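You operate a simulated robot arm through the tools that you are given. There is no shell and no other tool. Be economical: measure what you need, move in short steps, check, and stop when the job is done.

The job below is to be done with a simulated robot arm. You get a single attempt, and the scene is never put back.

## Task
Switch the mill off, then move its beaker to the black plate, brush up the dust, dial to rough.
Fine: spill no meal; use the purple brush and put it back where it stood.

The check looks at the end state, three seconds after you hand in, the way a careful person would. Anything else that was tipped, shoved, dropped, spilled or broken makes it a failure.

## Robot
A 6-joint arm with a two-finger parallel gripper, fixed in place. Base frame: the origin is at the foot of the arm, x ahead of it, y to its left, z up. Readings come in m, degrees, newtons and seconds.
Its first joint turns from -66.0 to 66.0 degrees. Payload 2.7 kg.
Tool frame: the origin (TCP) lies between the finger pads and is the grasp point; the fingertips stand 0.023 m ahead of it; z points along the fingers, y is the line along which they close. The gripper opens to 0.094 m. The fingers are 0.038 m wide and 0.01 m thick; the gripper's body (0.054 by 0.096 m) begins 0.039 m behind the TCP.
Orientation is that of the tool frame in the base frame, as a unit quaternion [w, x, y, z]. With the fingers straight down and closing along the base's y, the tool's x points along the base's -x, its y along +y and its z along -z.

## Interface
- The arm moves only by the tool jog_arm. Its argument "plan" is text: rows parted by semicolons, each of 7 numbers parted by spaces: the shift along the base's x, y, z in m, then the turn, a rotation vector about the base's x, y, z in degrees, then the gripper command, from -1 (fully open) to 1 (shut), values between in proportion. In form: dx dy dz wx wy wz hand; .... A call has 1 to 8 rows; each row is the pose to reach, as a shift and turn from the pose commanded when the call began. Each row takes 0.2 s and may step no farther than 0.05 m and 8.6 degrees from the row before; otherwise, or with a gripper value out of range, the whole call is refused. A pose out of reach is approached as far as the arm can. The call stops where the force on the tool passes 40 N (or 10 N more than at its start, if that is more) or the arm is blocked; 0.2 s more then pass. The fingers move at their own pace (about 0.045 m/s each) and stop on an object; they squeeze with about 32 N. The grip force told is the motor's: it shows also when the fingers shut on nothing. Time passes only in rows, and 0.2 s behind the last, so rows that repeat a pose let the fingers close. The reply holds the time, the measured pose of the TCP, the force on the tool along the base axes, the opening and the grip force, in the units named above and with some noise.
- Cameras (640 x 400 px; columns grow to the right, rows downward): "scene" is fixed at [0.079, -0.4344, 1.4131]; the picture's right is [0.74, -0.67, 0.00], its down [-0.35, -0.38, -0.86] and it looks along [0.58, 0.63, -0.51] (base axes); focal length 326 px, centre (320, 200). "wrist" rides on the gripper at [-0.039, 0, -0.044] in the tool frame; the picture's right is [0.00, -1.00, 0.00], its down [0.97, 0.00, -0.24] and it looks along [0.24, 0.00, 0.97] (tool axes); focal length 218 px, centre (320, 200). There is no depth. A picture from a camera that has moved, and an enlarged one, comes with that camera's place and axes in the base frame and with its lens.
- snapshot(camera): a new picture of that camera. No time passes.
- close_up(camera, box): a new picture of the part [left, top, right, bottom] of that camera's present view, enlarged. No time passes.
- job_done(): hands the job in; it is judged then, once.

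Work in short steps. Places have to be worked out from the pictures, the camera data and where the tool is seen: move nearer, look again, correct. Check each grasp and each placing, and mend what went wrong. You have 120 turns and 64 pictures in all, those below and enlarged ones among them. Open the gripper and draw the arm clear of the work before you hand the job in, unless the task says otherwise; then end with one line.

The tools are called after ">>>" as name(argument=value, ...) on one line, values as JSON. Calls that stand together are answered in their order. jog_arm: Moves the arm, as the interface text tells. Its arguments: {"type":"object","properties":{"plan":{"type":"string"}},"required":["plan"]} The other tools are called the same way: snapshot (camera) takes a picture; close_up (camera, box) takes an enlarged picture of a part of a camera's view; job_done () hands the job in.

At the start:

```text
t: 0.0
position: [0.3792, 0.1887, 1.1688]
ee_rot: [0.0, 0.0, 1.0, 0.001]
force: [0.3, 0.3, 0.0]
gripper_width: 0.0939
grasp_force: 0.1
```

scene: 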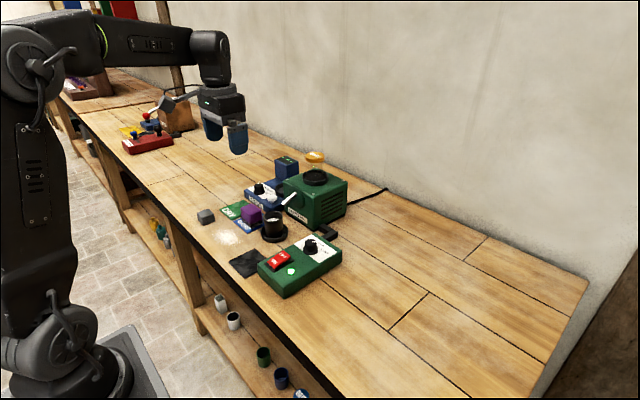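
wrist: 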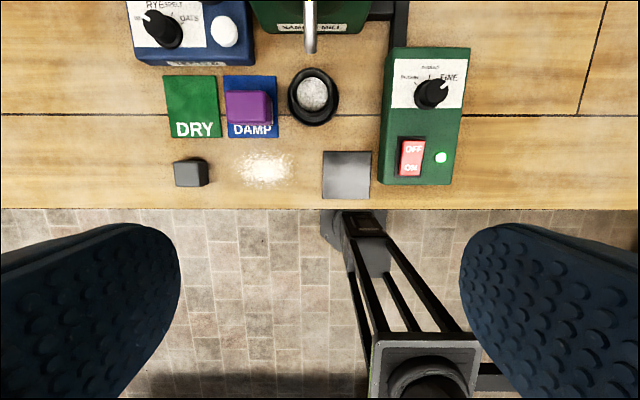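

The pictures show a green mill with a control box (red rocker, dial), a beaker under the spout, a purple brush/block on the "DAMP" pad, a dust patch, and a black plate. I'll enlarge these first.

>>> close_up(camera="wrist", box=[120, 0, 320, 210])

>>> close_up(camera="wrist", box=[280, 0, 480, 210])

>>> close_up(camera="scene", box=[190, 140, 350, 300])

```text
1.90 times, centred on (220, 105) of wrist
camera zoom: at [0.4183, 0.1896, 1.2141], right [0.0, -1.0, 0.0], down [-0.97, 0.0, 0.24], along [-0.24, 0.0, -0.97], focal length 416 px, centre (510, 381)
```

zoom: 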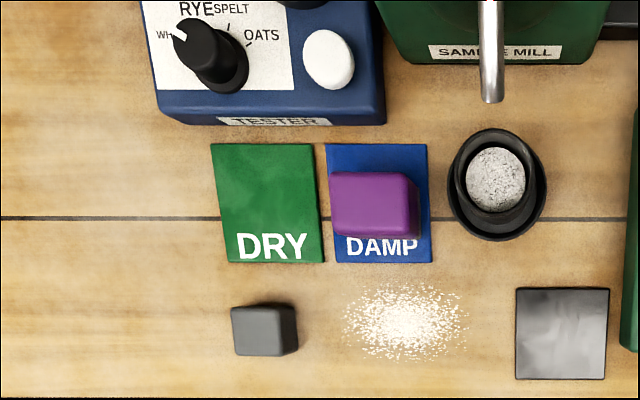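

```text
1.90 times, centred on (380, 105) of wrist
camera zoom: at [0.4183, 0.1896, 1.2141], right [0.0, -1.0, 0.0], down [-0.97, 0.0, 0.24], along [-0.24, 0.0, -0.97], focal length 416 px, centre (206, 381)
```

zoom: 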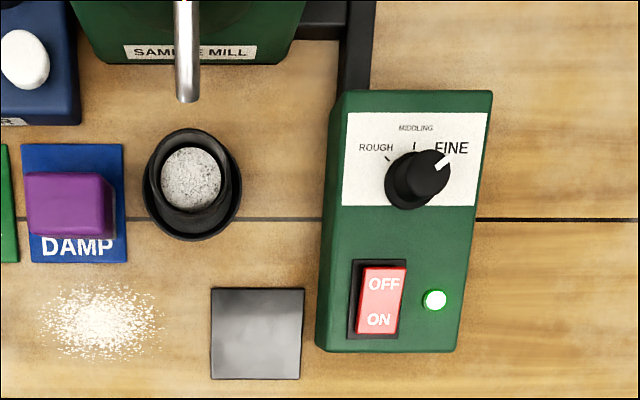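

```text
2.50 times, centred on (270, 220) of scene
camera zoom: at [0.079, -0.4344, 1.4131], right [0.74, -0.67, 0.0], down [-0.35, -0.38, -0.86], along [0.58, 0.63, -0.51], focal length 814 px, centre (445, 150)
```

zoom: 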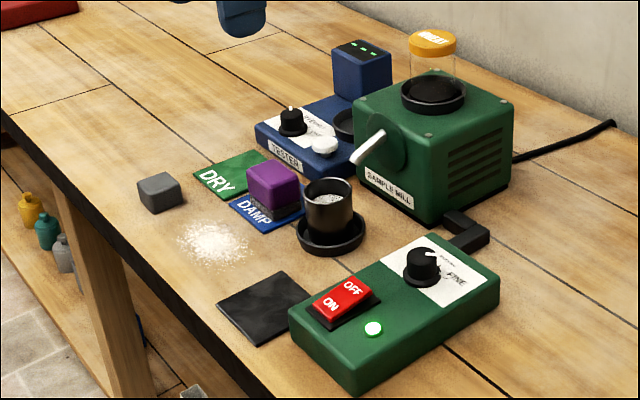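

I triangulated the pictures and get a table top at z≈0.86, not 0.2. That puts the rocker near (0.405, 0.065) and the dial near (0.48, 0.057). I'll move partway down over the control box and look from closer.

>>> jog_arm(plan="0 -0.03 -0.03 0 0 0 -1; 0 -0.06 -0.06 0 0 0 -1; 0 -0.09 -0.085 0 0 0 -1; 0.01 -0.124 -0.1 0 0 0 -1; 0.01 -0.124 -0.1 0 0 0 -1")

>>> snapshot(camera="wrist")

>>> snapshot(camera="scene")

```text
t: 1.2
position: [0.3896, 0.0667, 1.0676]
ee_rot: [0.001, -0.002, 1.0, 0.0]
force: [0.2, -0.6, 0.0]
gripper_width: 0.0939
grasp_force: 0.1
```

```text
58 pictures are left
camera wrist: at [0.4272, 0.0678, 1.1127], right [0.0, -1.0, 0.0], down [-0.97, 0.0, 0.24], along [-0.24, 0.0, -0.97], focal length 218 px, centre (320, 200)
```

wrist: 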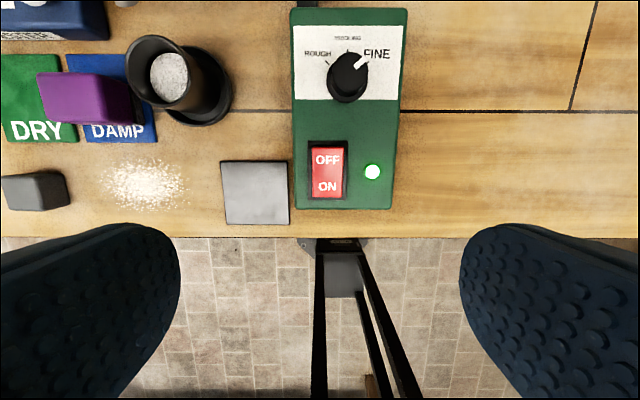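

```text
57 pictures are left
```

scene: 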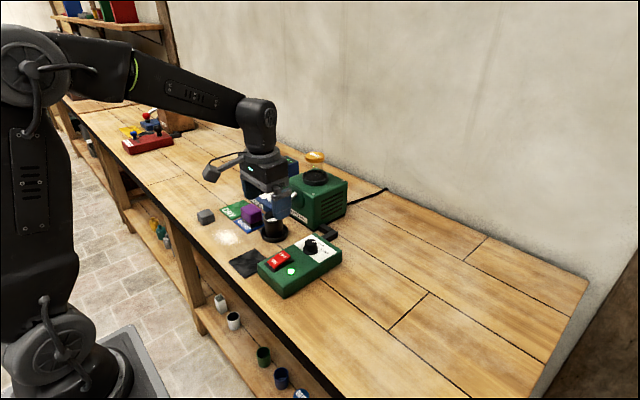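

The rocker works out at x 0.377–0.427, y≈0.061, z≈0.90, with its OFF half on the far side. I'll shut the fingers, tilt a little so the near finger edge leads, and hover about 2 cm above the OFF half.

>>> jog_arm(plan="0.02 -0.005 -0.02 0 -6 0 1; 0.038 -0.005 -0.05 0 -12 0 1; 0.038 -0.005 -0.08 0 -17 0 1; 0.038 -0.005 -0.1 0 -17 0 1; 0.038 -0.005 -0.11 0 -17 0 1; 0.038 -0.005 -0.11 0 -17 0 1")

>>> snapshot(camera="wrist")

>>> close_up(camera="scene", box=[220, 190, 350, 300])

```text
t: 2.6
position: [0.4267, 0.061, 0.9591]
ee_rot: [0.148, -0.001, 0.989, 0.0]
force: [-1.3, 0.3, -0.4]
gripper_width: 0.0002
grasp_force: 31.8
```

```text
56 pictures are left
camera wrist: at [0.4521, 0.0608, 1.0129], right [0.0, -1.0, 0.0], down [-1.0, 0.0, -0.06], along [0.06, 0.0, -1.0], focal length 218 px, centre (320, 200)
```

wrist: 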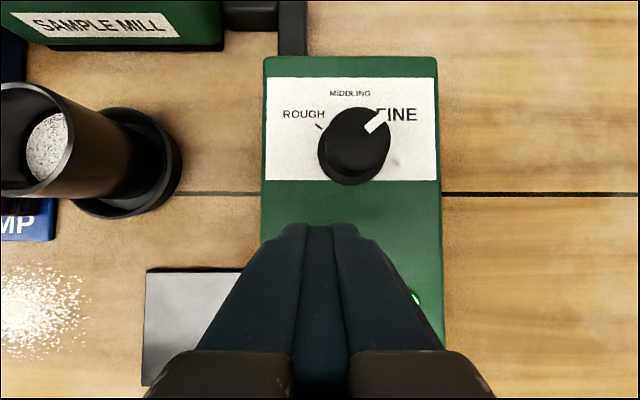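

```text
3.64 times, centred on (285, 245) of scene
camera zoom: at [0.079, -0.4344, 1.4131], right [0.74, -0.67, 0.0], down [-0.35, -0.38, -0.86], along [0.58, 0.63, -0.51], focal length 1184 px, centre (447, 36)
```

zoom: 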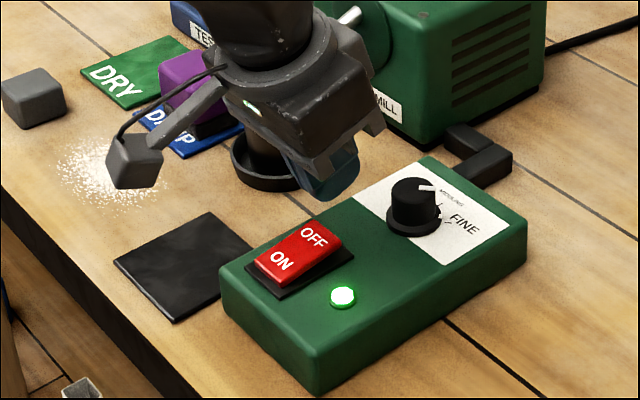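

The shut fingertips hover above the OFF half, so I'll press straight down in small steps; the force limit will stop the arm.

>>> jog_arm(plan="0 0 -0.01 0 0 0 1; 0 0 -0.016 0 0 0 1; 0 0 -0.02 0 0 0 1; 0 0 -0.024 0 0 0 1; 0 0 -0.027 0 0 0 1; 0 0 -0.03 0 0 0 1")

>>> close_up(camera="scene", box=[220, 190, 350, 300])

```text
t: 4.0
position: [0.4261, 0.0614, 0.929]
ee_rot: [0.148, -0.001, 0.989, 0.001]
force: [0.4, -0.5, 0.2]
gripper_width: 0.0
grasp_force: 31.8
```

```text
3.64 times, centred on (285, 245) of scene
camera zoom: at [0.079, -0.4344, 1.4131], right [0.74, -0.67, 0.0], down [-0.35, -0.38, -0.86], along [0.58, 0.63, -0.51], focal length 1184 px, centre (447, 36)
```

zoom: 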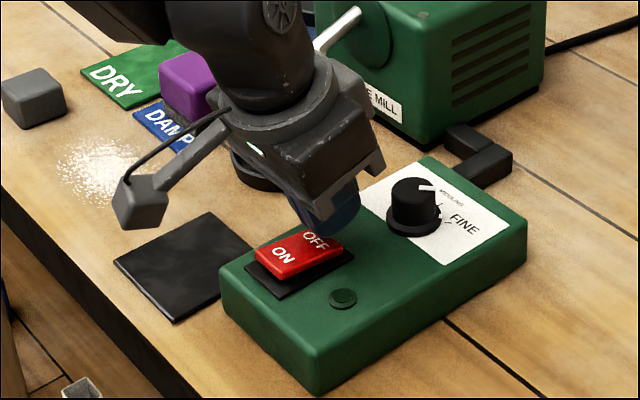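

The green lamp went out and the rocker tilted, so the mill is off. I'll rise clear and move toward the beaker, estimated at (0.488, 0.197), for a close look before planning the grasp.

>>> jog_arm(plan="0 0 0.03 0 0 0 1; 0 0 0.075 0 0 0 1; 0 0.03 0.11 0 4 0 1; 0 0.08 0.11 0 8 0 1; 0 0.11 0.11 0 13 0 0; 0 0.136 0.11 0 17 0 0; 0 0.136 0.11 0 17 0 0")

>>> snapshot(camera="wrist")

>>> close_up(camera="scene", box=[190, 140, 350, 300])

```text
t: 5.6
position: [0.4257, 0.1963, 1.0393]
ee_rot: [0.0, -0.001, 1.0, 0.0]
force: [0.3, -0.4, -0.1]
gripper_width: 0.0471
grasp_force: 0.0
```

```text
53 pictures are left
camera wrist: at [0.4659, 0.1964, 1.0842], right [0.0, -1.0, 0.0], down [-0.97, 0.0, 0.24], along [-0.24, 0.0, -0.97], focal length 218 px, centre (320, 200)
```

wrist: 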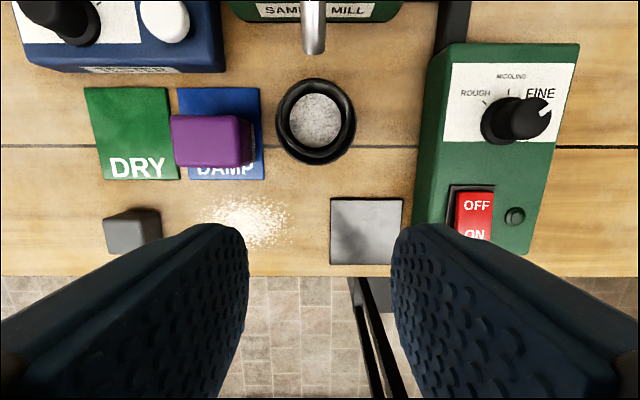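

```text
2.50 times, centred on (270, 220) of scene
camera zoom: at [0.079, -0.4344, 1.4131], right [0.74, -0.67, 0.0], down [-0.35, -0.38, -0.86], along [0.58, 0.63, -0.51], focal length 814 px, centre (445, 150)
```

zoom: 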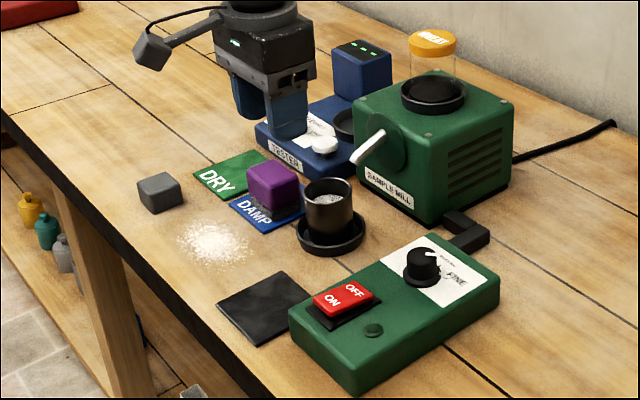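

The beaker's rim is about 0.052 m across and sits near (0.488, 0.199) with its top at z≈0.92. The spout tip is just behind and above it. I'll zoom in to see whether the dish belongs to the beaker.

>>> close_up(camera="scene", box=[245, 185, 305, 245])

>>> close_up(camera="wrist", box=[160, 40, 370, 260])

```text
6.67 times, centred on (275, 215) of scene
camera zoom: at [0.079, -0.4344, 1.4131], right [0.74, -0.67, 0.0], down [-0.35, -0.38, -0.86], along [0.58, 0.63, -0.51], focal length 2171 px, centre (620, 100)
```

zoom: 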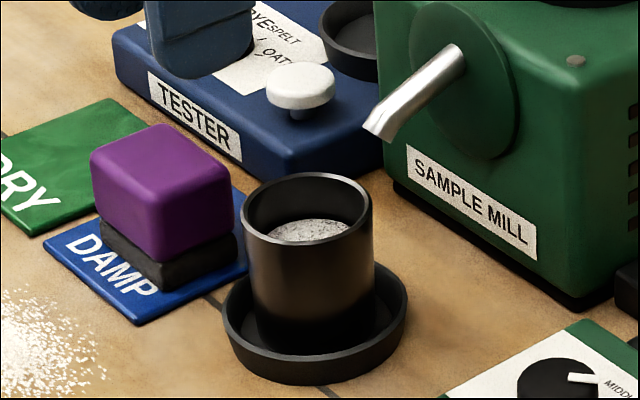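

```text
1.82 times, centred on (265, 150) of wrist
camera zoom: at [0.4659, 0.1964, 1.0842], right [0.0, -1.0, 0.0], down [-0.97, 0.0, 0.24], along [-0.24, 0.0, -0.97], focal length 397 px, centre (420, 291)
```

zoom: 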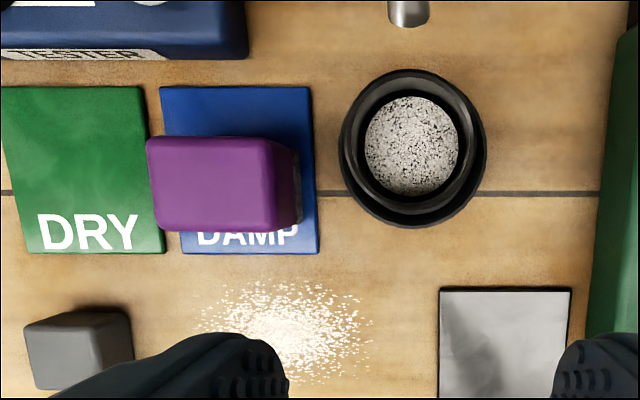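

The beaker sits loose in a shallow dish, centre ≈(0.487, 0.200), with the brush only about 2.5 cm to its left. I'll open to about 0.064 m, tilt 12° so the palm clears the spout, and hover above the rim to check alignment.

>>> jog_arm(plan="0.02 0.0035 0 0 -6 0 -0.36; 0.05 0.0035 -0.02 0 -12 0 -0.36; 0.061 0.0035 -0.05 0 -12 0 -0.36; 0.061 0.0035 -0.07 0 -12 0 -0.36; 0.061 0.0035 -0.07 0 -12 0 -0.36")

>>> snapshot(camera="wrist")

>>> close_up(camera="scene", box=[220, 165, 320, 265])

```text
t: 6.8
position: [0.4875, 0.1994, 0.9681]
ee_rot: [0.105, 0.0, 0.994, 0.0]
force: [-0.4, -0.2, -0.3]
gripper_width: 0.0638
grasp_force: 0.0
```

```text
49 pictures are left
camera wrist: at [0.5171, 0.2002, 1.02], right [0.0, -1.0, 0.0], down [-1.0, 0.0, 0.03], along [-0.03, 0.0, -1.0], focal length 218 px, centre (320, 200)
```

wrist: 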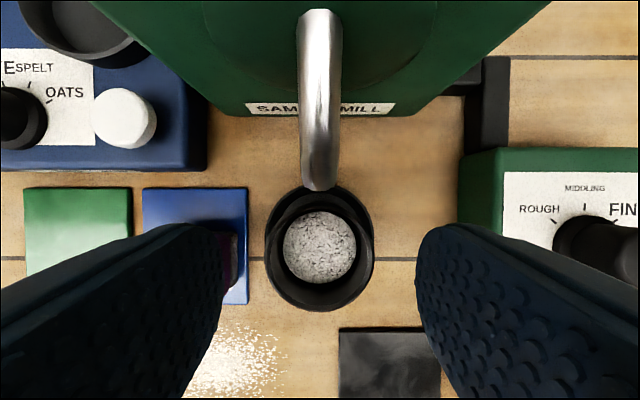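

```text
4.00 times, centred on (270, 215) of scene
camera zoom: at [0.079, -0.4344, 1.4131], right [0.74, -0.67, 0.0], down [-0.35, -0.38, -0.86], along [0.58, 0.63, -0.51], focal length 1303 px, centre (520, 140)
```

zoom: 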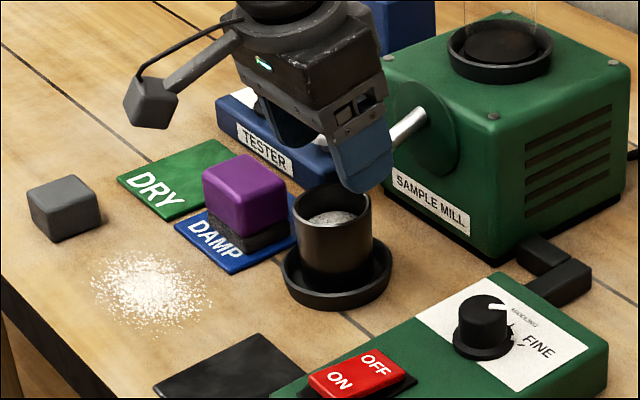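

The fingers straddle the beaker evenly, with y matching to within 1 mm, and the spout is clear of the palm. I'll descend to z≈0.905 and keep the fingers open while I check.

>>> jog_arm(plan="0 0 -0.02 0 0 0 -0.36; 0 0 -0.04 0 0 0 -0.36; 0 0 -0.055 0 0 0 -0.36; 0 0 -0.063 0 0 0 -0.36; 0 0 -0.063 0 0 0 -0.36")

>>> close_up(camera="scene", box=[220, 165, 320, 265])

>>> snapshot(camera="wrist")

```text
t: 8.0
position: [0.4874, 0.2005, 0.907]
ee_rot: [0.104, 0.0, 0.995, 0.0]
force: [-0.5, -0.2, 0.0]
gripper_width: 0.0643
grasp_force: 0.1
```

```text
4.00 times, centred on (270, 215) of scene
camera zoom: at [0.079, -0.4344, 1.4131], right [0.74, -0.67, 0.0], down [-0.35, -0.38, -0.86], along [0.58, 0.63, -0.51], focal length 1303 px, centre (520, 140)
```

zoom: 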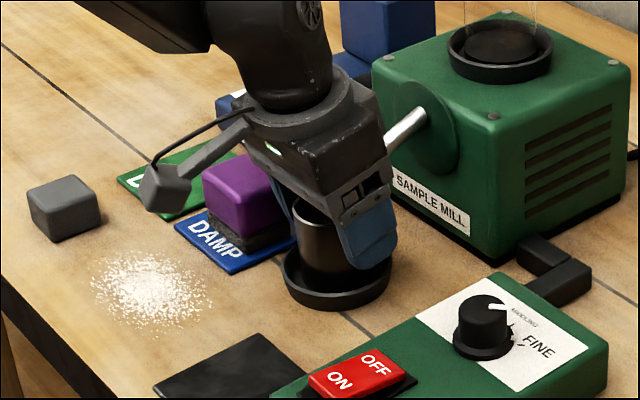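

```text
46 pictures are left
camera wrist: at [0.5172, 0.2005, 0.9583], right [0.0, -1.0, 0.0], down [-1.0, 0.0, 0.03], along [-0.03, 0.0, -1.0], focal length 218 px, centre (320, 200)
```

wrist: 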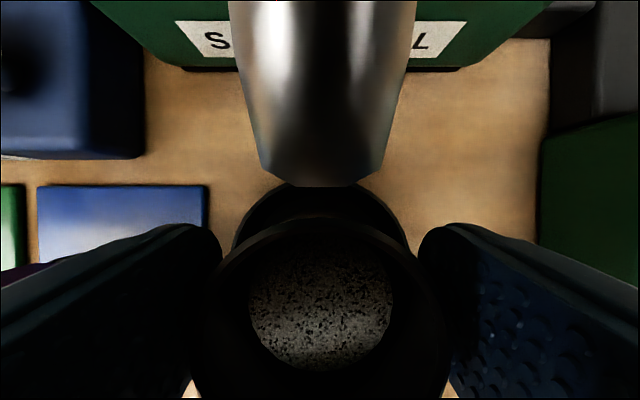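

Both fingers are beside the beaker and clear of the dish lip. Closing now.

>>> jog_arm(plan="0 0 0 0 0 0 0; 0 0 0 0 0 0 0.5; 0 0 0 0 0 0 1; 0 0 0 0 0 0 1; 0 0 0 0 0 0 1")

```text
t: 9.2
position: [0.4877, 0.1995, 0.9058]
ee_rot: [0.104, -0.001, 0.995, 0.0]
force: [-0.1, -0.2, 0.3]
gripper_width: 0.053
grasp_force: 32.0
```

The beaker is held at 0.053 m. I'll lift it slowly to about 1.8 cm while easing slightly away from the spout.

>>> jog_arm(plan="0 0 0.004 0 0 0 1; -0.001 0 0.009 0 0 0 1; -0.003 0 0.014 0 0 0 1; -0.004 0 0.018 0 0 0 1; -0.004 0 0.018 0 0 0 1")

>>> close_up(camera="scene", box=[220, 165, 320, 265])

```text
t: 10.4
position: [0.4835, 0.2003, 0.9248]
ee_rot: [0.104, -0.001, 0.995, 0.0]
force: [-0.1, -0.2, -1.2]
gripper_width: 0.0531
grasp_force: 31.9
```

```text
4.00 times, centred on (270, 215) of scene
camera zoom: at [0.079, -0.4344, 1.4131], right [0.74, -0.67, 0.0], down [-0.35, -0.38, -0.86], along [0.58, 0.63, -0.51], focal length 1303 px, centre (520, 140)
```

zoom: 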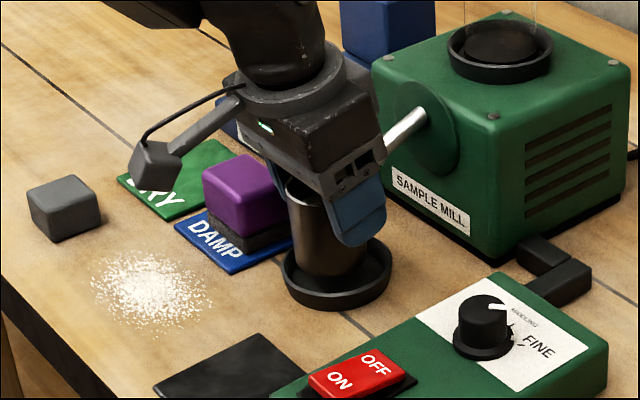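

The beaker is out of the dish, the dish stayed put, and the meal is undisturbed. I'll draw it back from the spout, rise a bit, and carry it over the black plate at about (0.375, 0.147).

>>> jog_arm(plan="-0.006 0 0.006 0 0 0 1; -0.016 0 0.018 0 0 0 1; -0.036 -0.01 0.025 0 0 0 1; -0.06 -0.025 0.025 0 0 0 1; -0.085 -0.04 0.025 0 0 0 1; -0.1 -0.049 0.025 0 0 0 1; -0.1085 -0.053 0.02 0 0 0 1; -0.1085 -0.053 0.02 0 0 0 1")

>>> close_up(camera="scene", box=[210, 190, 320, 300])

>>> snapshot(camera="wrist")

```text
t: 12.2
position: [0.3764, 0.1447, 0.9448]
ee_rot: [0.105, -0.001, 0.995, 0.0]
force: [0.4, 0.6, -1.5]
gripper_width: 0.0529
grasp_force: 32.2
```

```text
3.64 times, centred on (265, 245) of scene
camera zoom: at [0.079, -0.4344, 1.4131], right [0.74, -0.67, 0.0], down [-0.35, -0.38, -0.86], along [0.58, 0.63, -0.51], focal length 1184 px, centre (520, 36)
```

zoom: 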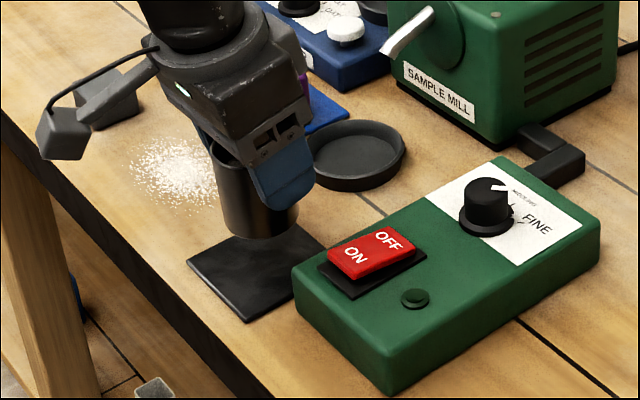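

```text
43 pictures are left
camera wrist: at [0.4055, 0.1464, 0.9965], right [0.0, -1.0, 0.0], down [-1.0, 0.0, 0.03], along [-0.03, 0.0, -1.0], focal length 218 px, centre (320, 200)
```

wrist: 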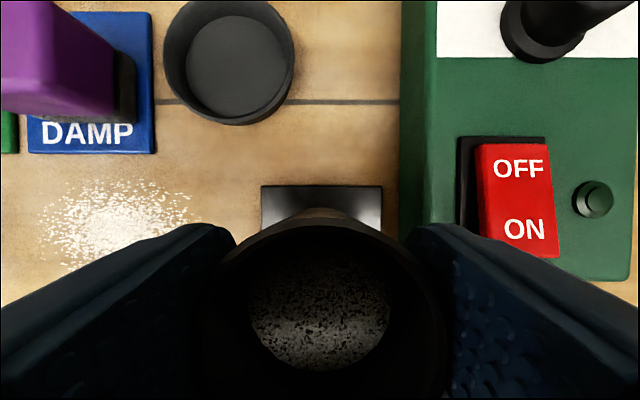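

The plate is centred under the beaker in y, and its far edge at x≈0.410 puts its centre near 0.372. I'll shift 4 mm back and lower in fine steps, watching force.

>>> jog_arm(plan="-0.004 0 -0.015 0 0 0 1; -0.004 0 -0.027 0 0 0 1; -0.004 0 -0.033 0 0 0 1; -0.004 0 -0.036 0 0 0 1; -0.004 0 -0.038 0 0 0 1; -0.004 0 -0.038 0 0 0 1")

>>> close_up(camera="scene", box=[210, 210, 290, 290])

```text
t: 13.6
position: [0.3703, 0.1465, 0.9075]
ee_rot: [0.106, -0.001, 0.994, 0.001]
force: [-0.8, -0.4, 3.4]
gripper_width: 0.0532
grasp_force: 32.3
```

```text
5.00 times, centred on (250, 250) of scene
camera zoom: at [0.0789, -0.4344, 1.4131], right [0.74, -0.67, 0.0], down [-0.35, -0.38, -0.86], along [0.58, 0.63, -0.51], focal length 1628 px, centre (670, -50)
```

zoom: 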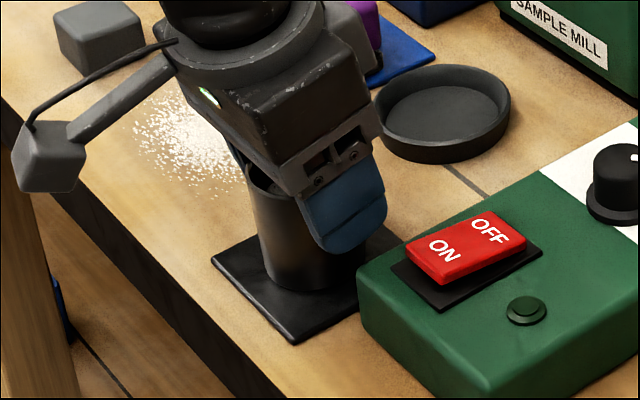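

The force changed from -1.5 to +3.4 N, so the beaker is standing on the plate. I'll open a little, just enough to release it, then rise straight up.

>>> jog_arm(plan="0 0 0 0 0 0 -0.2; 0 0 0 0 0 0 -0.3; 0 0 0 0 0 0 -0.36; 0 0 0.02 0 0 0 -0.36; 0 0 0.05 0 0 0 -0.36; 0 0 0.08 0 0 0 -0.36; 0 0 0.12 0 0 0 -0.36; 0 0 0.12 0 0 0 -0.36")

>>> close_up(camera="scene", box=[190, 180, 310, 290])

>>> snapshot(camera="wrist")

```text
t: 15.4
position: [0.3721, 0.1461, 1.0267]
ee_rot: [0.105, -0.002, 0.994, 0.0]
force: [0.4, 0.3, 0.0]
gripper_width: 0.0638
grasp_force: 0.1
```

```text
3.64 times, centred on (250, 235) of scene
camera zoom: at [0.079, -0.4344, 1.4131], right [0.74, -0.67, 0.0], down [-0.35, -0.38, -0.86], along [0.58, 0.63, -0.51], focal length 1184 px, centre (574, 73)
```

zoom: 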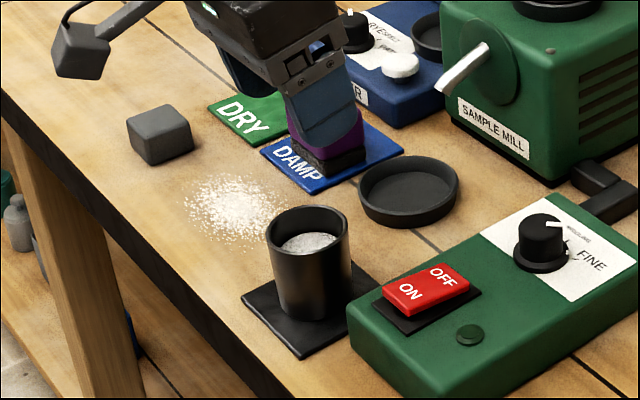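

```text
40 pictures are left
camera wrist: at [0.4012, 0.1464, 1.0784], right [0.0, -1.0, 0.0], down [-1.0, 0.0, 0.03], along [-0.03, 0.0, -1.0], focal length 218 px, centre (320, 200)
```

wrist: 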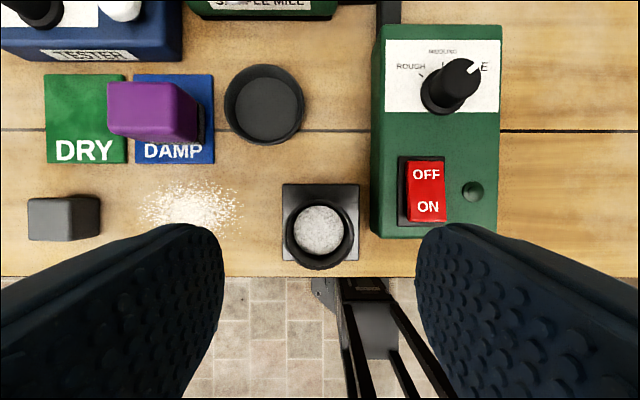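

The beaker stands upright on the plate with the meal intact. Next is the brush, and I'll place the camera straight above it to measure.

>>> jog_arm(plan="0.02 0.04 0 0 0 0 -0.36; 0.04 0.08 0 0 0 0 -0.8; 0.06 0.12 0 0 0 0 -1; 0.067 0.139 -0.01 0 0 0 -1; 0.067 0.139 -0.01 0 0 0 -1")

>>> snapshot(camera="wrist")

```text
t: 16.6
position: [0.4388, 0.2855, 1.0146]
ee_rot: [0.104, -0.001, 0.995, 0.0]
force: [0.4, 0.1, -0.4]
gripper_width: 0.0941
grasp_force: 0.0
```

```text
39 pictures are left
camera wrist: at [0.4677, 0.286, 1.0677], right [0.0, -1.0, 0.0], down [-1.0, 0.0, 0.03], along [-0.03, 0.0, -1.0], focal length 218 px, centre (320, 200)
```

wrist: 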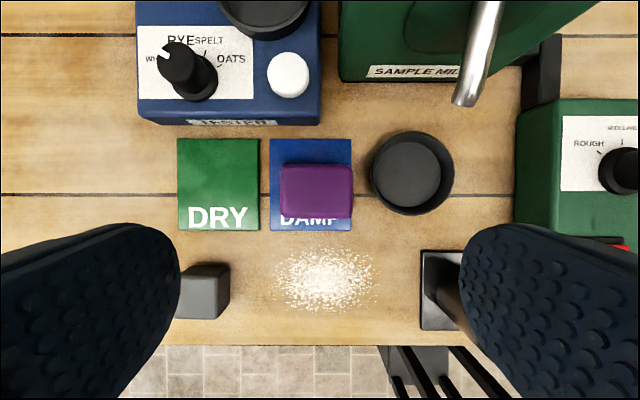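

The purple brush top measures y 0.261–0.317, x 0.448–0.490, z≈0.90. The dust covers y 0.233–0.333, x 0.354–0.415. I'll straighten the tool and hover over the brush, opened to 0.076 m.

>>> jog_arm(plan="0.01 0.0035 0 0 6 0 -0.62; 0.03 0.0035 -0.02 0 12 0 -0.62; 0.03 0.0035 -0.05 0 12 0 -0.62; 0.03 0.0035 -0.065 0 12 0 -0.62; 0.03 0.0035 -0.065 0 12 0 -0.62")

>>> snapshot(camera="wrist")

>>> close_up(camera="scene", box=[190, 150, 300, 250])

```text
t: 17.8
position: [0.4696, 0.2883, 0.9513]
ee_rot: [0.001, -0.001, 1.0, -0.001]
force: [0.6, 0.9, 0.2]
gripper_width: 0.0761
grasp_force: 0.0
```

```text
38 pictures are left
camera wrist: at [0.5082, 0.2883, 0.9962], right [0.0, -1.0, 0.0], down [-0.97, 0.0, 0.24], along [-0.24, 0.0, -0.97], focal length 218 px, centre (320, 200)
```

wrist: 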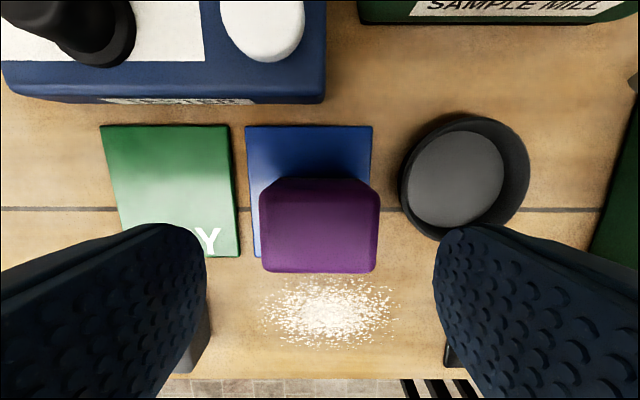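

```text
4.00 times, centred on (245, 200) of scene
camera zoom: at [0.079, -0.4344, 1.4131], right [0.74, -0.67, 0.0], down [-0.35, -0.38, -0.86], along [0.58, 0.63, -0.51], focal length 1303 px, centre (620, 200)
```

zoom: 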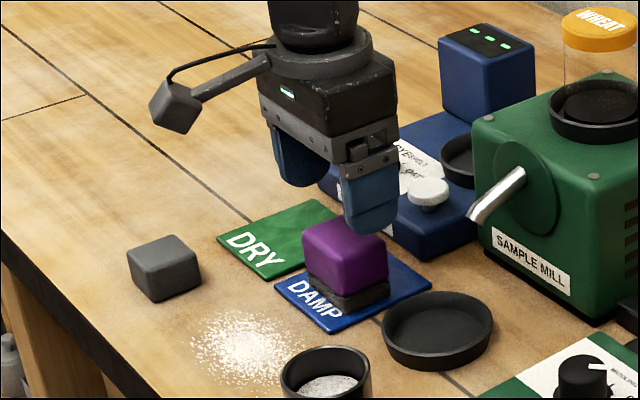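

The brush is centred between the fingers. I'll descend to z≈0.898 and close.

>>> jog_arm(plan="0 0 -0.02 0 0 0 -0.62; 0 0 -0.04 0 0 0 -0.62; 0 0 -0.053 0 0 0 -0.62; 0 0 -0.053 0 0 0 -0.3; 0 0 -0.053 0 0 0 0.3; 0 0 -0.053 0 0 0 1; 0 0 -0.053 0 0 0 1")

>>> close_up(camera="scene", box=[190, 150, 300, 250])

```text
t: 19.4
position: [0.4692, 0.2896, 0.8987]
ee_rot: [0.0, -0.001, 1.0, 0.0]
force: [0.0, 0.9, 0.1]
gripper_width: 0.0557
grasp_force: 32.2
```

```text
4.00 times, centred on (245, 200) of scene
camera zoom: at [0.079, -0.4344, 1.4131], right [0.74, -0.67, 0.0], down [-0.35, -0.38, -0.86], along [0.58, 0.63, -0.51], focal length 1303 px, centre (620, 200)
```

zoom: 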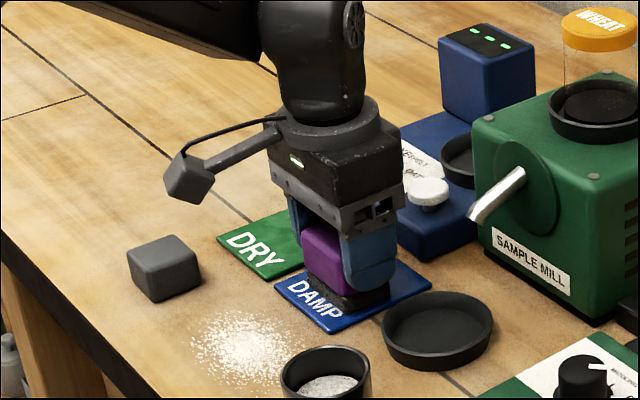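

The brush is gripped at 0.0557 m; its home TCP is (0.469, 0.289, 0.8985). I'll lift it and carry it to the far left edge of the dust, hovering about 2 cm above the table.

>>> jog_arm(plan="0 0 0.02 0 0 0 1; 0 0 0.04 0 0 0 1; -0.03 0.01 0.04 0 0 0 1; -0.069 0.026 0.04 0 0 0 1; -0.069 0.026 0.02 0 0 0 1; -0.069 0.026 0.02 0 0 0 1")

>>> close_up(camera="scene", box=[180, 150, 300, 260])

```text
t: 20.8
position: [0.3999, 0.3152, 0.919]
ee_rot: [0.001, -0.001, 1.0, 0.001]
force: [0.3, -0.1, -1.6]
gripper_width: 0.0556
grasp_force: 31.9
```

```text
3.64 times, centred on (240, 205) of scene
camera zoom: at [0.079, -0.4344, 1.4131], right [0.74, -0.67, 0.0], down [-0.35, -0.38, -0.86], along [0.58, 0.63, -0.51], focal length 1184 px, centre (611, 182)
```

zoom: 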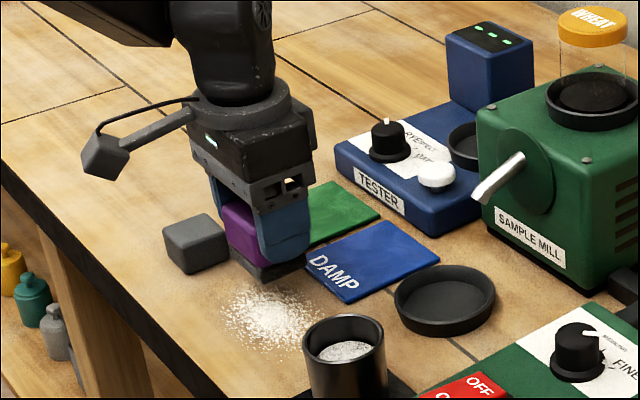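

The brush hangs level in the grip. I'll lower it to light contact and make a first stroke toward -y across the far half of the dust.

>>> jog_arm(plan="0 0 -0.012 0 0 0 1; 0 0 -0.02 0 0 0 1; 0 0 -0.0235 0 0 0 1; 0 -0.02 -0.0235 0 0 0 1; 0 -0.04 -0.0235 0 0 0 1; 0 -0.065 -0.0235 0 0 0 1; 0 -0.065 -0.0235 0 0 0 1")

>>> snapshot(camera="wrist")

>>> close_up(camera="scene", box=[180, 150, 300, 260])

```text
t: 22.4
position: [0.3983, 0.2499, 0.895]
ee_rot: [-0.001, -0.001, 1.0, -0.001]
force: [1.0, 0.8, -1.5]
gripper_width: 0.0558
grasp_force: 31.9
```

```text
34 pictures are left
camera wrist: at [0.438, 0.2495, 0.94], right [0.0, -1.0, 0.0], down [-0.97, 0.0, 0.24], along [-0.24, 0.0, -0.97], focal length 218 px, centre (320, 200)
```

wrist: 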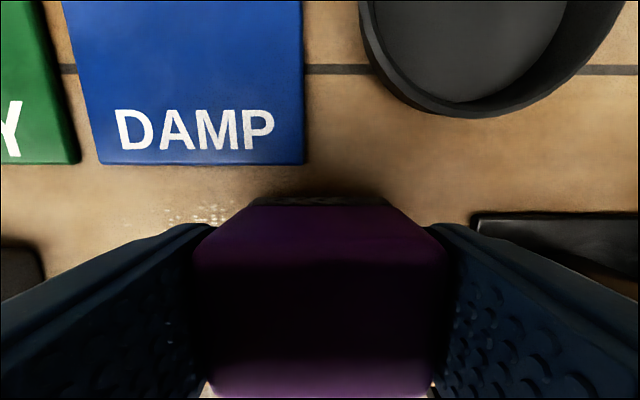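

```text
3.64 times, centred on (240, 205) of scene
camera zoom: at [0.079, -0.4344, 1.4131], right [0.74, -0.67, 0.0], down [-0.35, -0.38, -0.86], along [0.58, 0.63, -0.51], focal length 1184 px, centre (611, 182)
```

zoom: 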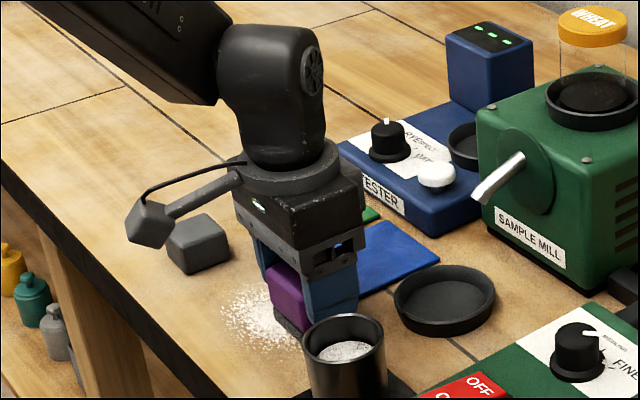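

The force is still just the brush's weight (-1.5 N), so contact may be missing and some dust remains behind. I'll lower in 1 mm steps to find the table.

>>> jog_arm(plan="0 0 -0.001 0 0 0 1; 0 0 -0.002 0 0 0 1; 0 0 -0.003 0 0 0 1; 0 0 -0.003 0 0 0 1")

```text
t: 23.4
position: [0.3992, 0.2502, 0.8932]
ee_rot: [0.001, -0.001, 1.0, 0.001]
force: [-5.9, -5.1, 18.5]
gripper_width: 0.0555
grasp_force: 32.3
```

Contact is firm now at 18 N. I'll ease up 1 mm and sweep the dust in lanes, first +y, then back on the next lane.

>>> jog_arm(plan="0 0 0.001 0 0 0 1; 0.005 0.022 0.001 0 0 0 1; 0.005 0.045 0.001 0 0 0 1; 0.005 0.07 0.001 0 0 0 1; -0.02 0.07 0.001 0 0 0 1; -0.02 0.045 0.001 0 0 0 1; -0.02 0.02 0.001 0 0 0 1; -0.02 -0.003 0.001 0 0 0 1")

>>> close_up(camera="scene", box=[180, 150, 300, 260])

```text
t: 25.2
position: [0.3802, 0.2474, 0.8942]
ee_rot: [0.001, -0.001, 1.0, 0.001]
force: [-0.6, 6.9, 13.8]
gripper_width: 0.0555
grasp_force: 32.0
```

```text
3.64 times, centred on (240, 205) of scene
camera zoom: at [0.0788, -0.4343, 1.4132], right [0.74, -0.67, 0.0], down [-0.35, -0.38, -0.86], along [0.58, 0.63, -0.51], focal length 1184 px, centre (611, 182)
```

zoom: 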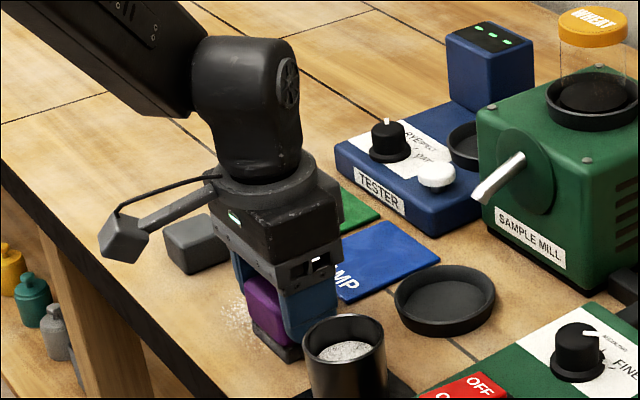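

The dust is clearing under the brush. I'll do the near lane at x≈0.358, going +y and back.

>>> jog_arm(plan="-0.022 0 0 0 0 0 1; -0.022 0.022 0 0 0 0 1; -0.022 0.045 0 0 0 0 1; -0.022 0.07 0 0 0 0 1; -0.01 0.075 0 0 0 0 1; -0.01 0.05 0 0 0 0 1; -0.01 0.025 0 0 0 0 1; -0.01 0 0 0 0 0 1")

>>> jog_arm(plan="0 0 0.03 0 0 0 1; 0.03 0.02 0.06 0 0 0 1; 0.06 0.035 0.08 0 0 0 1; 0.09 0.04 0.08 0 0 0 1; 0.099 0.0415 0.07 0 0 0 1; 0.099 0.0415 0.07 0 0 0 1")

>>> snapshot(camera="wrist")

>>> close_up(camera="scene", box=[180, 150, 300, 260])

```text
t: 27.0
position: [0.367, 0.2479, 0.8936]
ee_rot: [0.001, -0.001, 1.0, -0.001]
force: [-0.4, 0.6, 0.2]
gripper_width: 0.0557
grasp_force: 32.7
```

```text
t: 28.4
position: [0.4666, 0.2879, 0.9656]
ee_rot: [0.0, -0.001, 1.0, 0.0]
force: [-0.4, -0.5, 0.0]
gripper_width: 0.0555
grasp_force: 31.9
```

```text
31 pictures are left
camera wrist: at [0.5067, 0.2889, 1.0091], right [0.0, -1.0, 0.0], down [-0.97, 0.0, 0.24], along [-0.24, 0.0, -0.97], focal length 218 px, centre (320, 200)
```

wrist: 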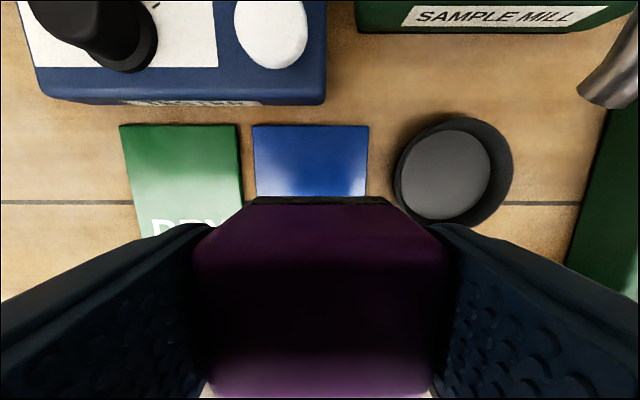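

```text
3.64 times, centred on (240, 205) of scene
camera zoom: at [0.079, -0.4344, 1.4131], right [0.74, -0.67, 0.0], down [-0.35, -0.38, -0.86], along [0.58, 0.63, -0.51], focal length 1184 px, centre (611, 182)
```

zoom: 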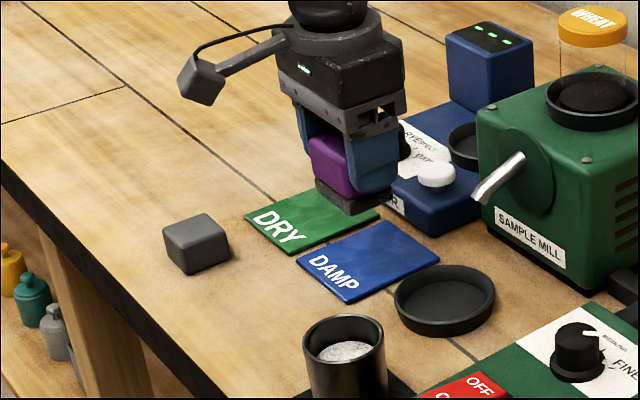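

No dust shows from here. I'll zoom right in on the spot to look for traces before returning the brush.

>>> close_up(camera="scene", box=[200, 205, 280, 255])

```text
8.00 times, centred on (240, 230) of scene
camera zoom: at [0.079, -0.4344, 1.4131], right [0.74, -0.67, 0.0], down [-0.35, -0.38, -0.86], along [0.58, 0.63, -0.51], focal length 2606 px, centre (960, -40)
```

zoom: 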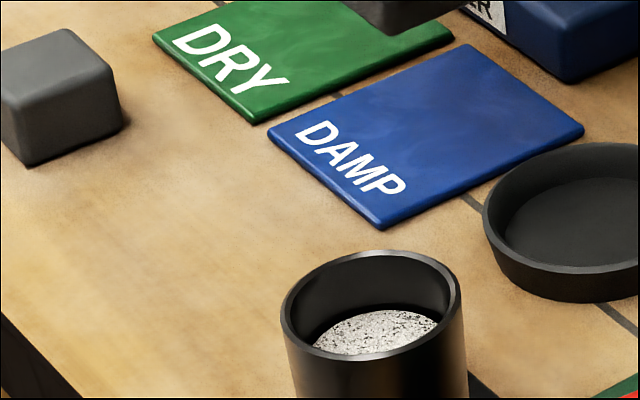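

The dust is gone. Summing my commands, the brush is at its home x, y and 0.0645 m above the grasp height, so I'll lower it onto the DAMP pad.

>>> jog_arm(plan="0 0.0005 -0.025 0 0 0 1; 0 0.0005 -0.045 0 0 0 1; 0 0.0005 -0.057 0 0 0 1; 0 0.0005 -0.061 0 0 0 1; 0 0.0005 -0.063 0 0 0 1; 0 0.0005 -0.064 0 0 0 1; 0 0.0005 -0.064 0 0 0 1")

>>> close_up(camera="scene", box=[220, 165, 290, 235])

```text
t: 30.0
position: [0.4683, 0.2889, 0.9004]
ee_rot: [0.0, -0.001, 1.0, 0.0]
force: [-0.6, -0.9, -0.6]
gripper_width: 0.0555
grasp_force: 31.9
```

```text
5.71 times, centred on (255, 200) of scene
camera zoom: at [0.079, -0.4344, 1.4131], right [0.74, -0.67, 0.0], down [-0.35, -0.38, -0.86], along [0.58, 0.63, -0.51], focal length 1861 px, centre (691, 200)
```

zoom: 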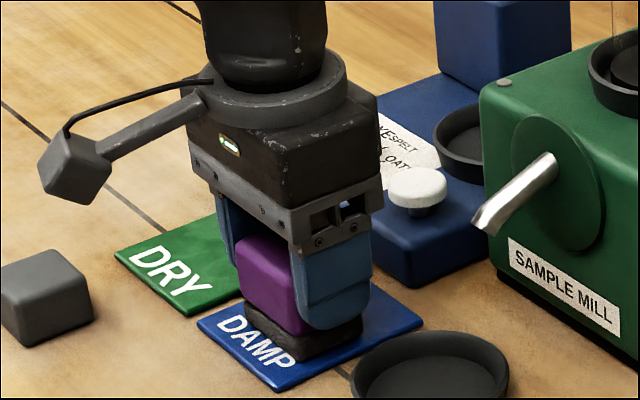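

The brush is on or within a millimetre of the pad. I'll lower 1.5 mm more, open to 0.076 m, and rise straight up.

>>> jog_arm(plan="0 0 -0.0015 0 0 0 1; 0 0 -0.0015 0 0 0 -0.4; 0 0 -0.0015 0 0 0 -0.62; 0 0 -0.0015 0 0 0 -0.62; 0 0 0.03 0 0 0 -0.62; 0 0 0.07 0 0 0 -0.62; 0 0 0.11 0 0 0 -0.62; 0 0 0.11 0 0 0 -0.62")

>>> snapshot(camera="wrist")

>>> close_up(camera="scene", box=[200, 160, 310, 260])

```text
t: 31.8
position: [0.4642, 0.2887, 1.0119]
ee_rot: [0.0, -0.001, 1.0, 0.0]
force: [0.0, 0.7, -0.6]
gripper_width: 0.076
grasp_force: 0.0
```

```text
27 pictures are left
camera wrist: at [0.5047, 0.2889, 1.0561], right [0.0, -1.0, 0.0], down [-0.97, 0.0, 0.24], along [-0.24, 0.0, -0.97], focal length 218 px, centre (320, 200)
```

wrist: 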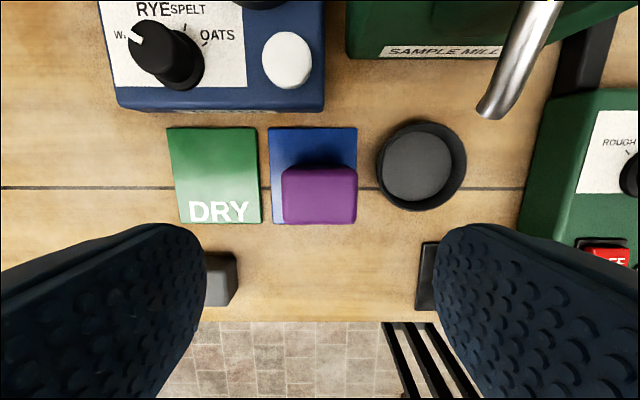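

```text
4.00 times, centred on (255, 210) of scene
camera zoom: at [0.079, -0.4344, 1.4131], right [0.74, -0.67, 0.0], down [-0.35, -0.38, -0.86], along [0.58, 0.63, -0.51], focal length 1303 px, centre (580, 160)
```

zoom: 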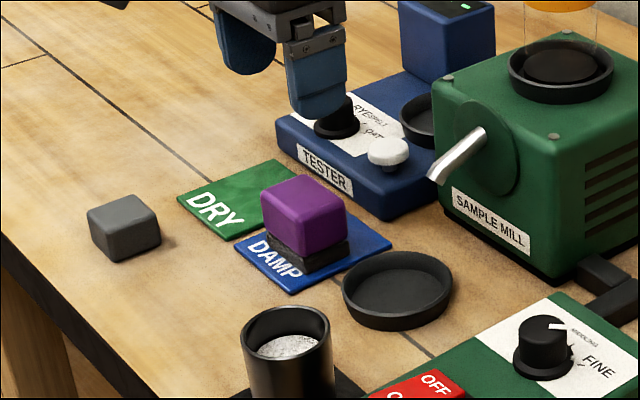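

The brush stands on its DAMP pad again, and the dish and grey block are untouched. Now the dial: I'll move across above it for a close view.

>>> jog_arm(plan="0 -0.045 0.01 0 0 0 -0.62; 0 -0.09 0.01 0 0 0 -0.62; 0 -0.135 0.01 0 0 0 -0.62; 0 -0.18 0.01 0 0 0 -0.62; 0 -0.22 0 0 0 0 -0.62; 0 -0.239 -0.01 0 0 0 -0.62; 0 -0.239 -0.01 0 0 0 -0.62")

>>> snapshot(camera="wrist")

>>> close_up(camera="scene", box=[270, 215, 350, 285])

```text
t: 33.4
position: [0.4678, 0.0511, 0.9983]
ee_rot: [0.0, -0.001, 1.0, 0.0]
force: [-0.8, 0.3, 0.3]
gripper_width: 0.0762
grasp_force: 0.1
```

```text
25 pictures are left
camera wrist: at [0.507, 0.0507, 1.0426], right [0.0, -1.0, 0.0], down [-0.97, 0.0, 0.24], along [-0.24, 0.0, -0.97], focal length 218 px, centre (320, 200)
```

wrist: 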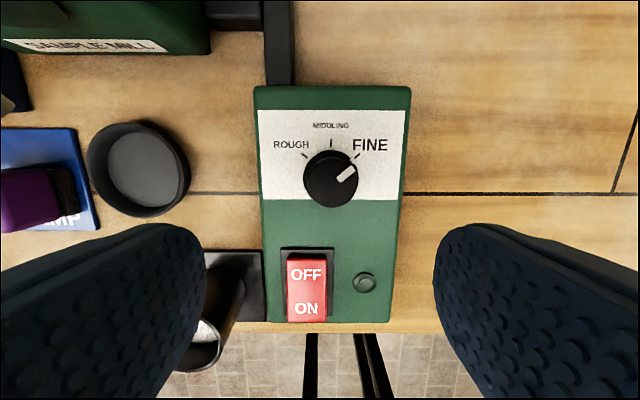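

```text
5.71 times, centred on (310, 250) of scene
camera zoom: at [0.079, -0.4344, 1.4131], right [0.74, -0.67, 0.0], down [-0.35, -0.38, -0.86], along [0.58, 0.63, -0.51], focal length 1861 px, centre (377, -86)
```

zoom: 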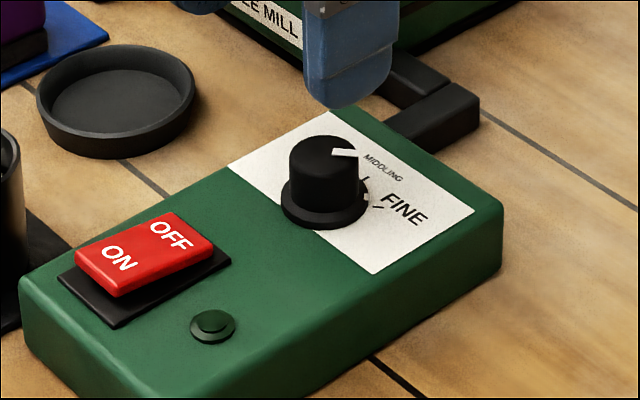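

The knob centre is ≈(0.487, 0.0445) with its top near 0.92; its upper body is about 3 cm wide and sits on a flange. ROUGH is about 100° counter-clockwise (+z) from FINE. I'll pre-turn the gripper -48° so the turn stays centred, and hover.

>>> jog_arm(plan="0.005 -0.002 0 0 0 -8 -0.4; 0.01 -0.004 0 0 0 -16 -0.4; 0.019 -0.0065 0 0 0 -24 -0.4; 0.019 -0.0065 -0.01 0 0 -32 -0.4; 0.019 -0.0065 -0.02 0 0 -40 -0.4; 0.019 -0.0065 -0.035 0 0 -48 -0.4; 0.019 -0.0065 -0.035 0 0 -48 -0.4")

>>> snapshot(camera="wrist")

>>> close_up(camera="scene", box=[260, 200, 350, 280])

```text
t: 35.0
position: [0.4873, 0.0438, 0.9644]
ee_rot: [0.0, 0.407, 0.913, 0.0]
force: [-0.2, 0.5, 0.1]
gripper_width: 0.0655
grasp_force: 0.0
```

```text
23 pictures are left
camera wrist: at [0.5146, 0.0156, 1.0079], right [-0.74, -0.67, 0.0], down [-0.65, 0.72, 0.24], along [-0.16, 0.18, -0.97], focal length 218 px, centre (320, 200)
```

wrist: 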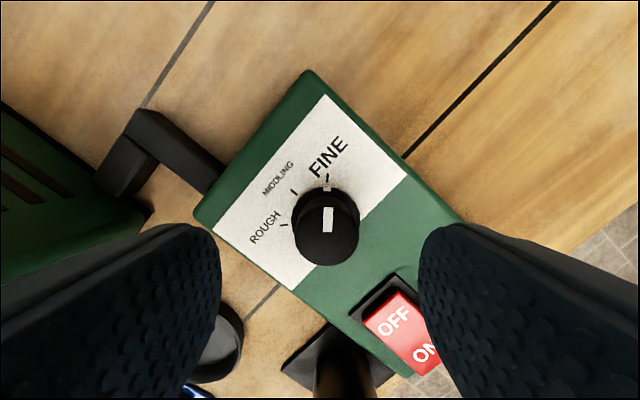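

```text
5.00 times, centred on (305, 240) of scene
camera zoom: at [0.079, -0.4344, 1.4131], right [0.74, -0.67, 0.0], down [-0.35, -0.38, -0.86], along [0.58, 0.63, -0.51], focal length 1628 px, centre (395, 0)
```

zoom: 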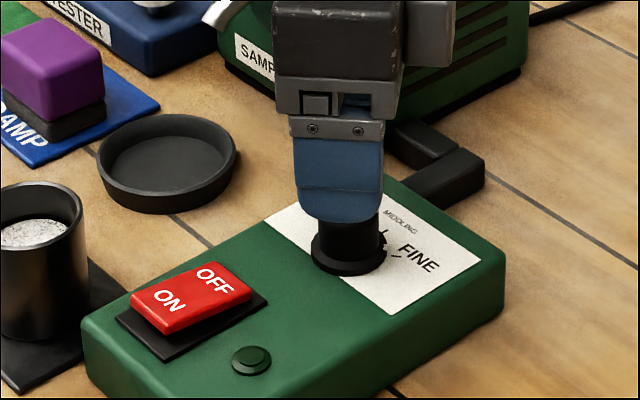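

The knob sits 6 px right of the finger midline, about 2.6 mm, and its pointer is in line with my -48° pre-turn. I'll correct that, descend so the tips stay just above the flange, and close.

>>> jog_arm(plan="-0.002 -0.0017 -0.01 0 0 0 -0.4; -0.002 -0.0017 -0.022 0 0 0 -0.4; -0.002 -0.0017 -0.032 0 0 0 -0.4; -0.002 -0.0017 -0.038 0 0 0 -0.4; -0.002 -0.0017 -0.038 0 0 0 0; -0.002 -0.0017 -0.038 0 0 0 0.6; -0.002 -0.0017 -0.038 0 0 0 1; -0.002 -0.0017 -0.038 0 0 0 1")

>>> close_up(camera="scene", box=[260, 200, 350, 280])

```text
t: 36.8
position: [0.4849, 0.0429, 0.9272]
ee_rot: [0.001, 0.406, 0.914, 0.0]
force: [1.9, 1.2, -2.7]
gripper_width: 0.0291
grasp_force: 45.0
```

```text
5.00 times, centred on (305, 240) of scene
camera zoom: at [0.0791, -0.4343, 1.4131], right [0.74, -0.67, 0.0], down [-0.35, -0.38, -0.86], along [0.58, 0.63, -0.51], focal length 1628 px, centre (395, 0)
```

zoom: 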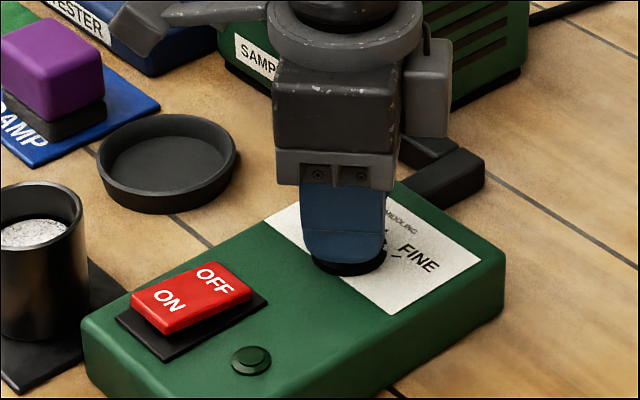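

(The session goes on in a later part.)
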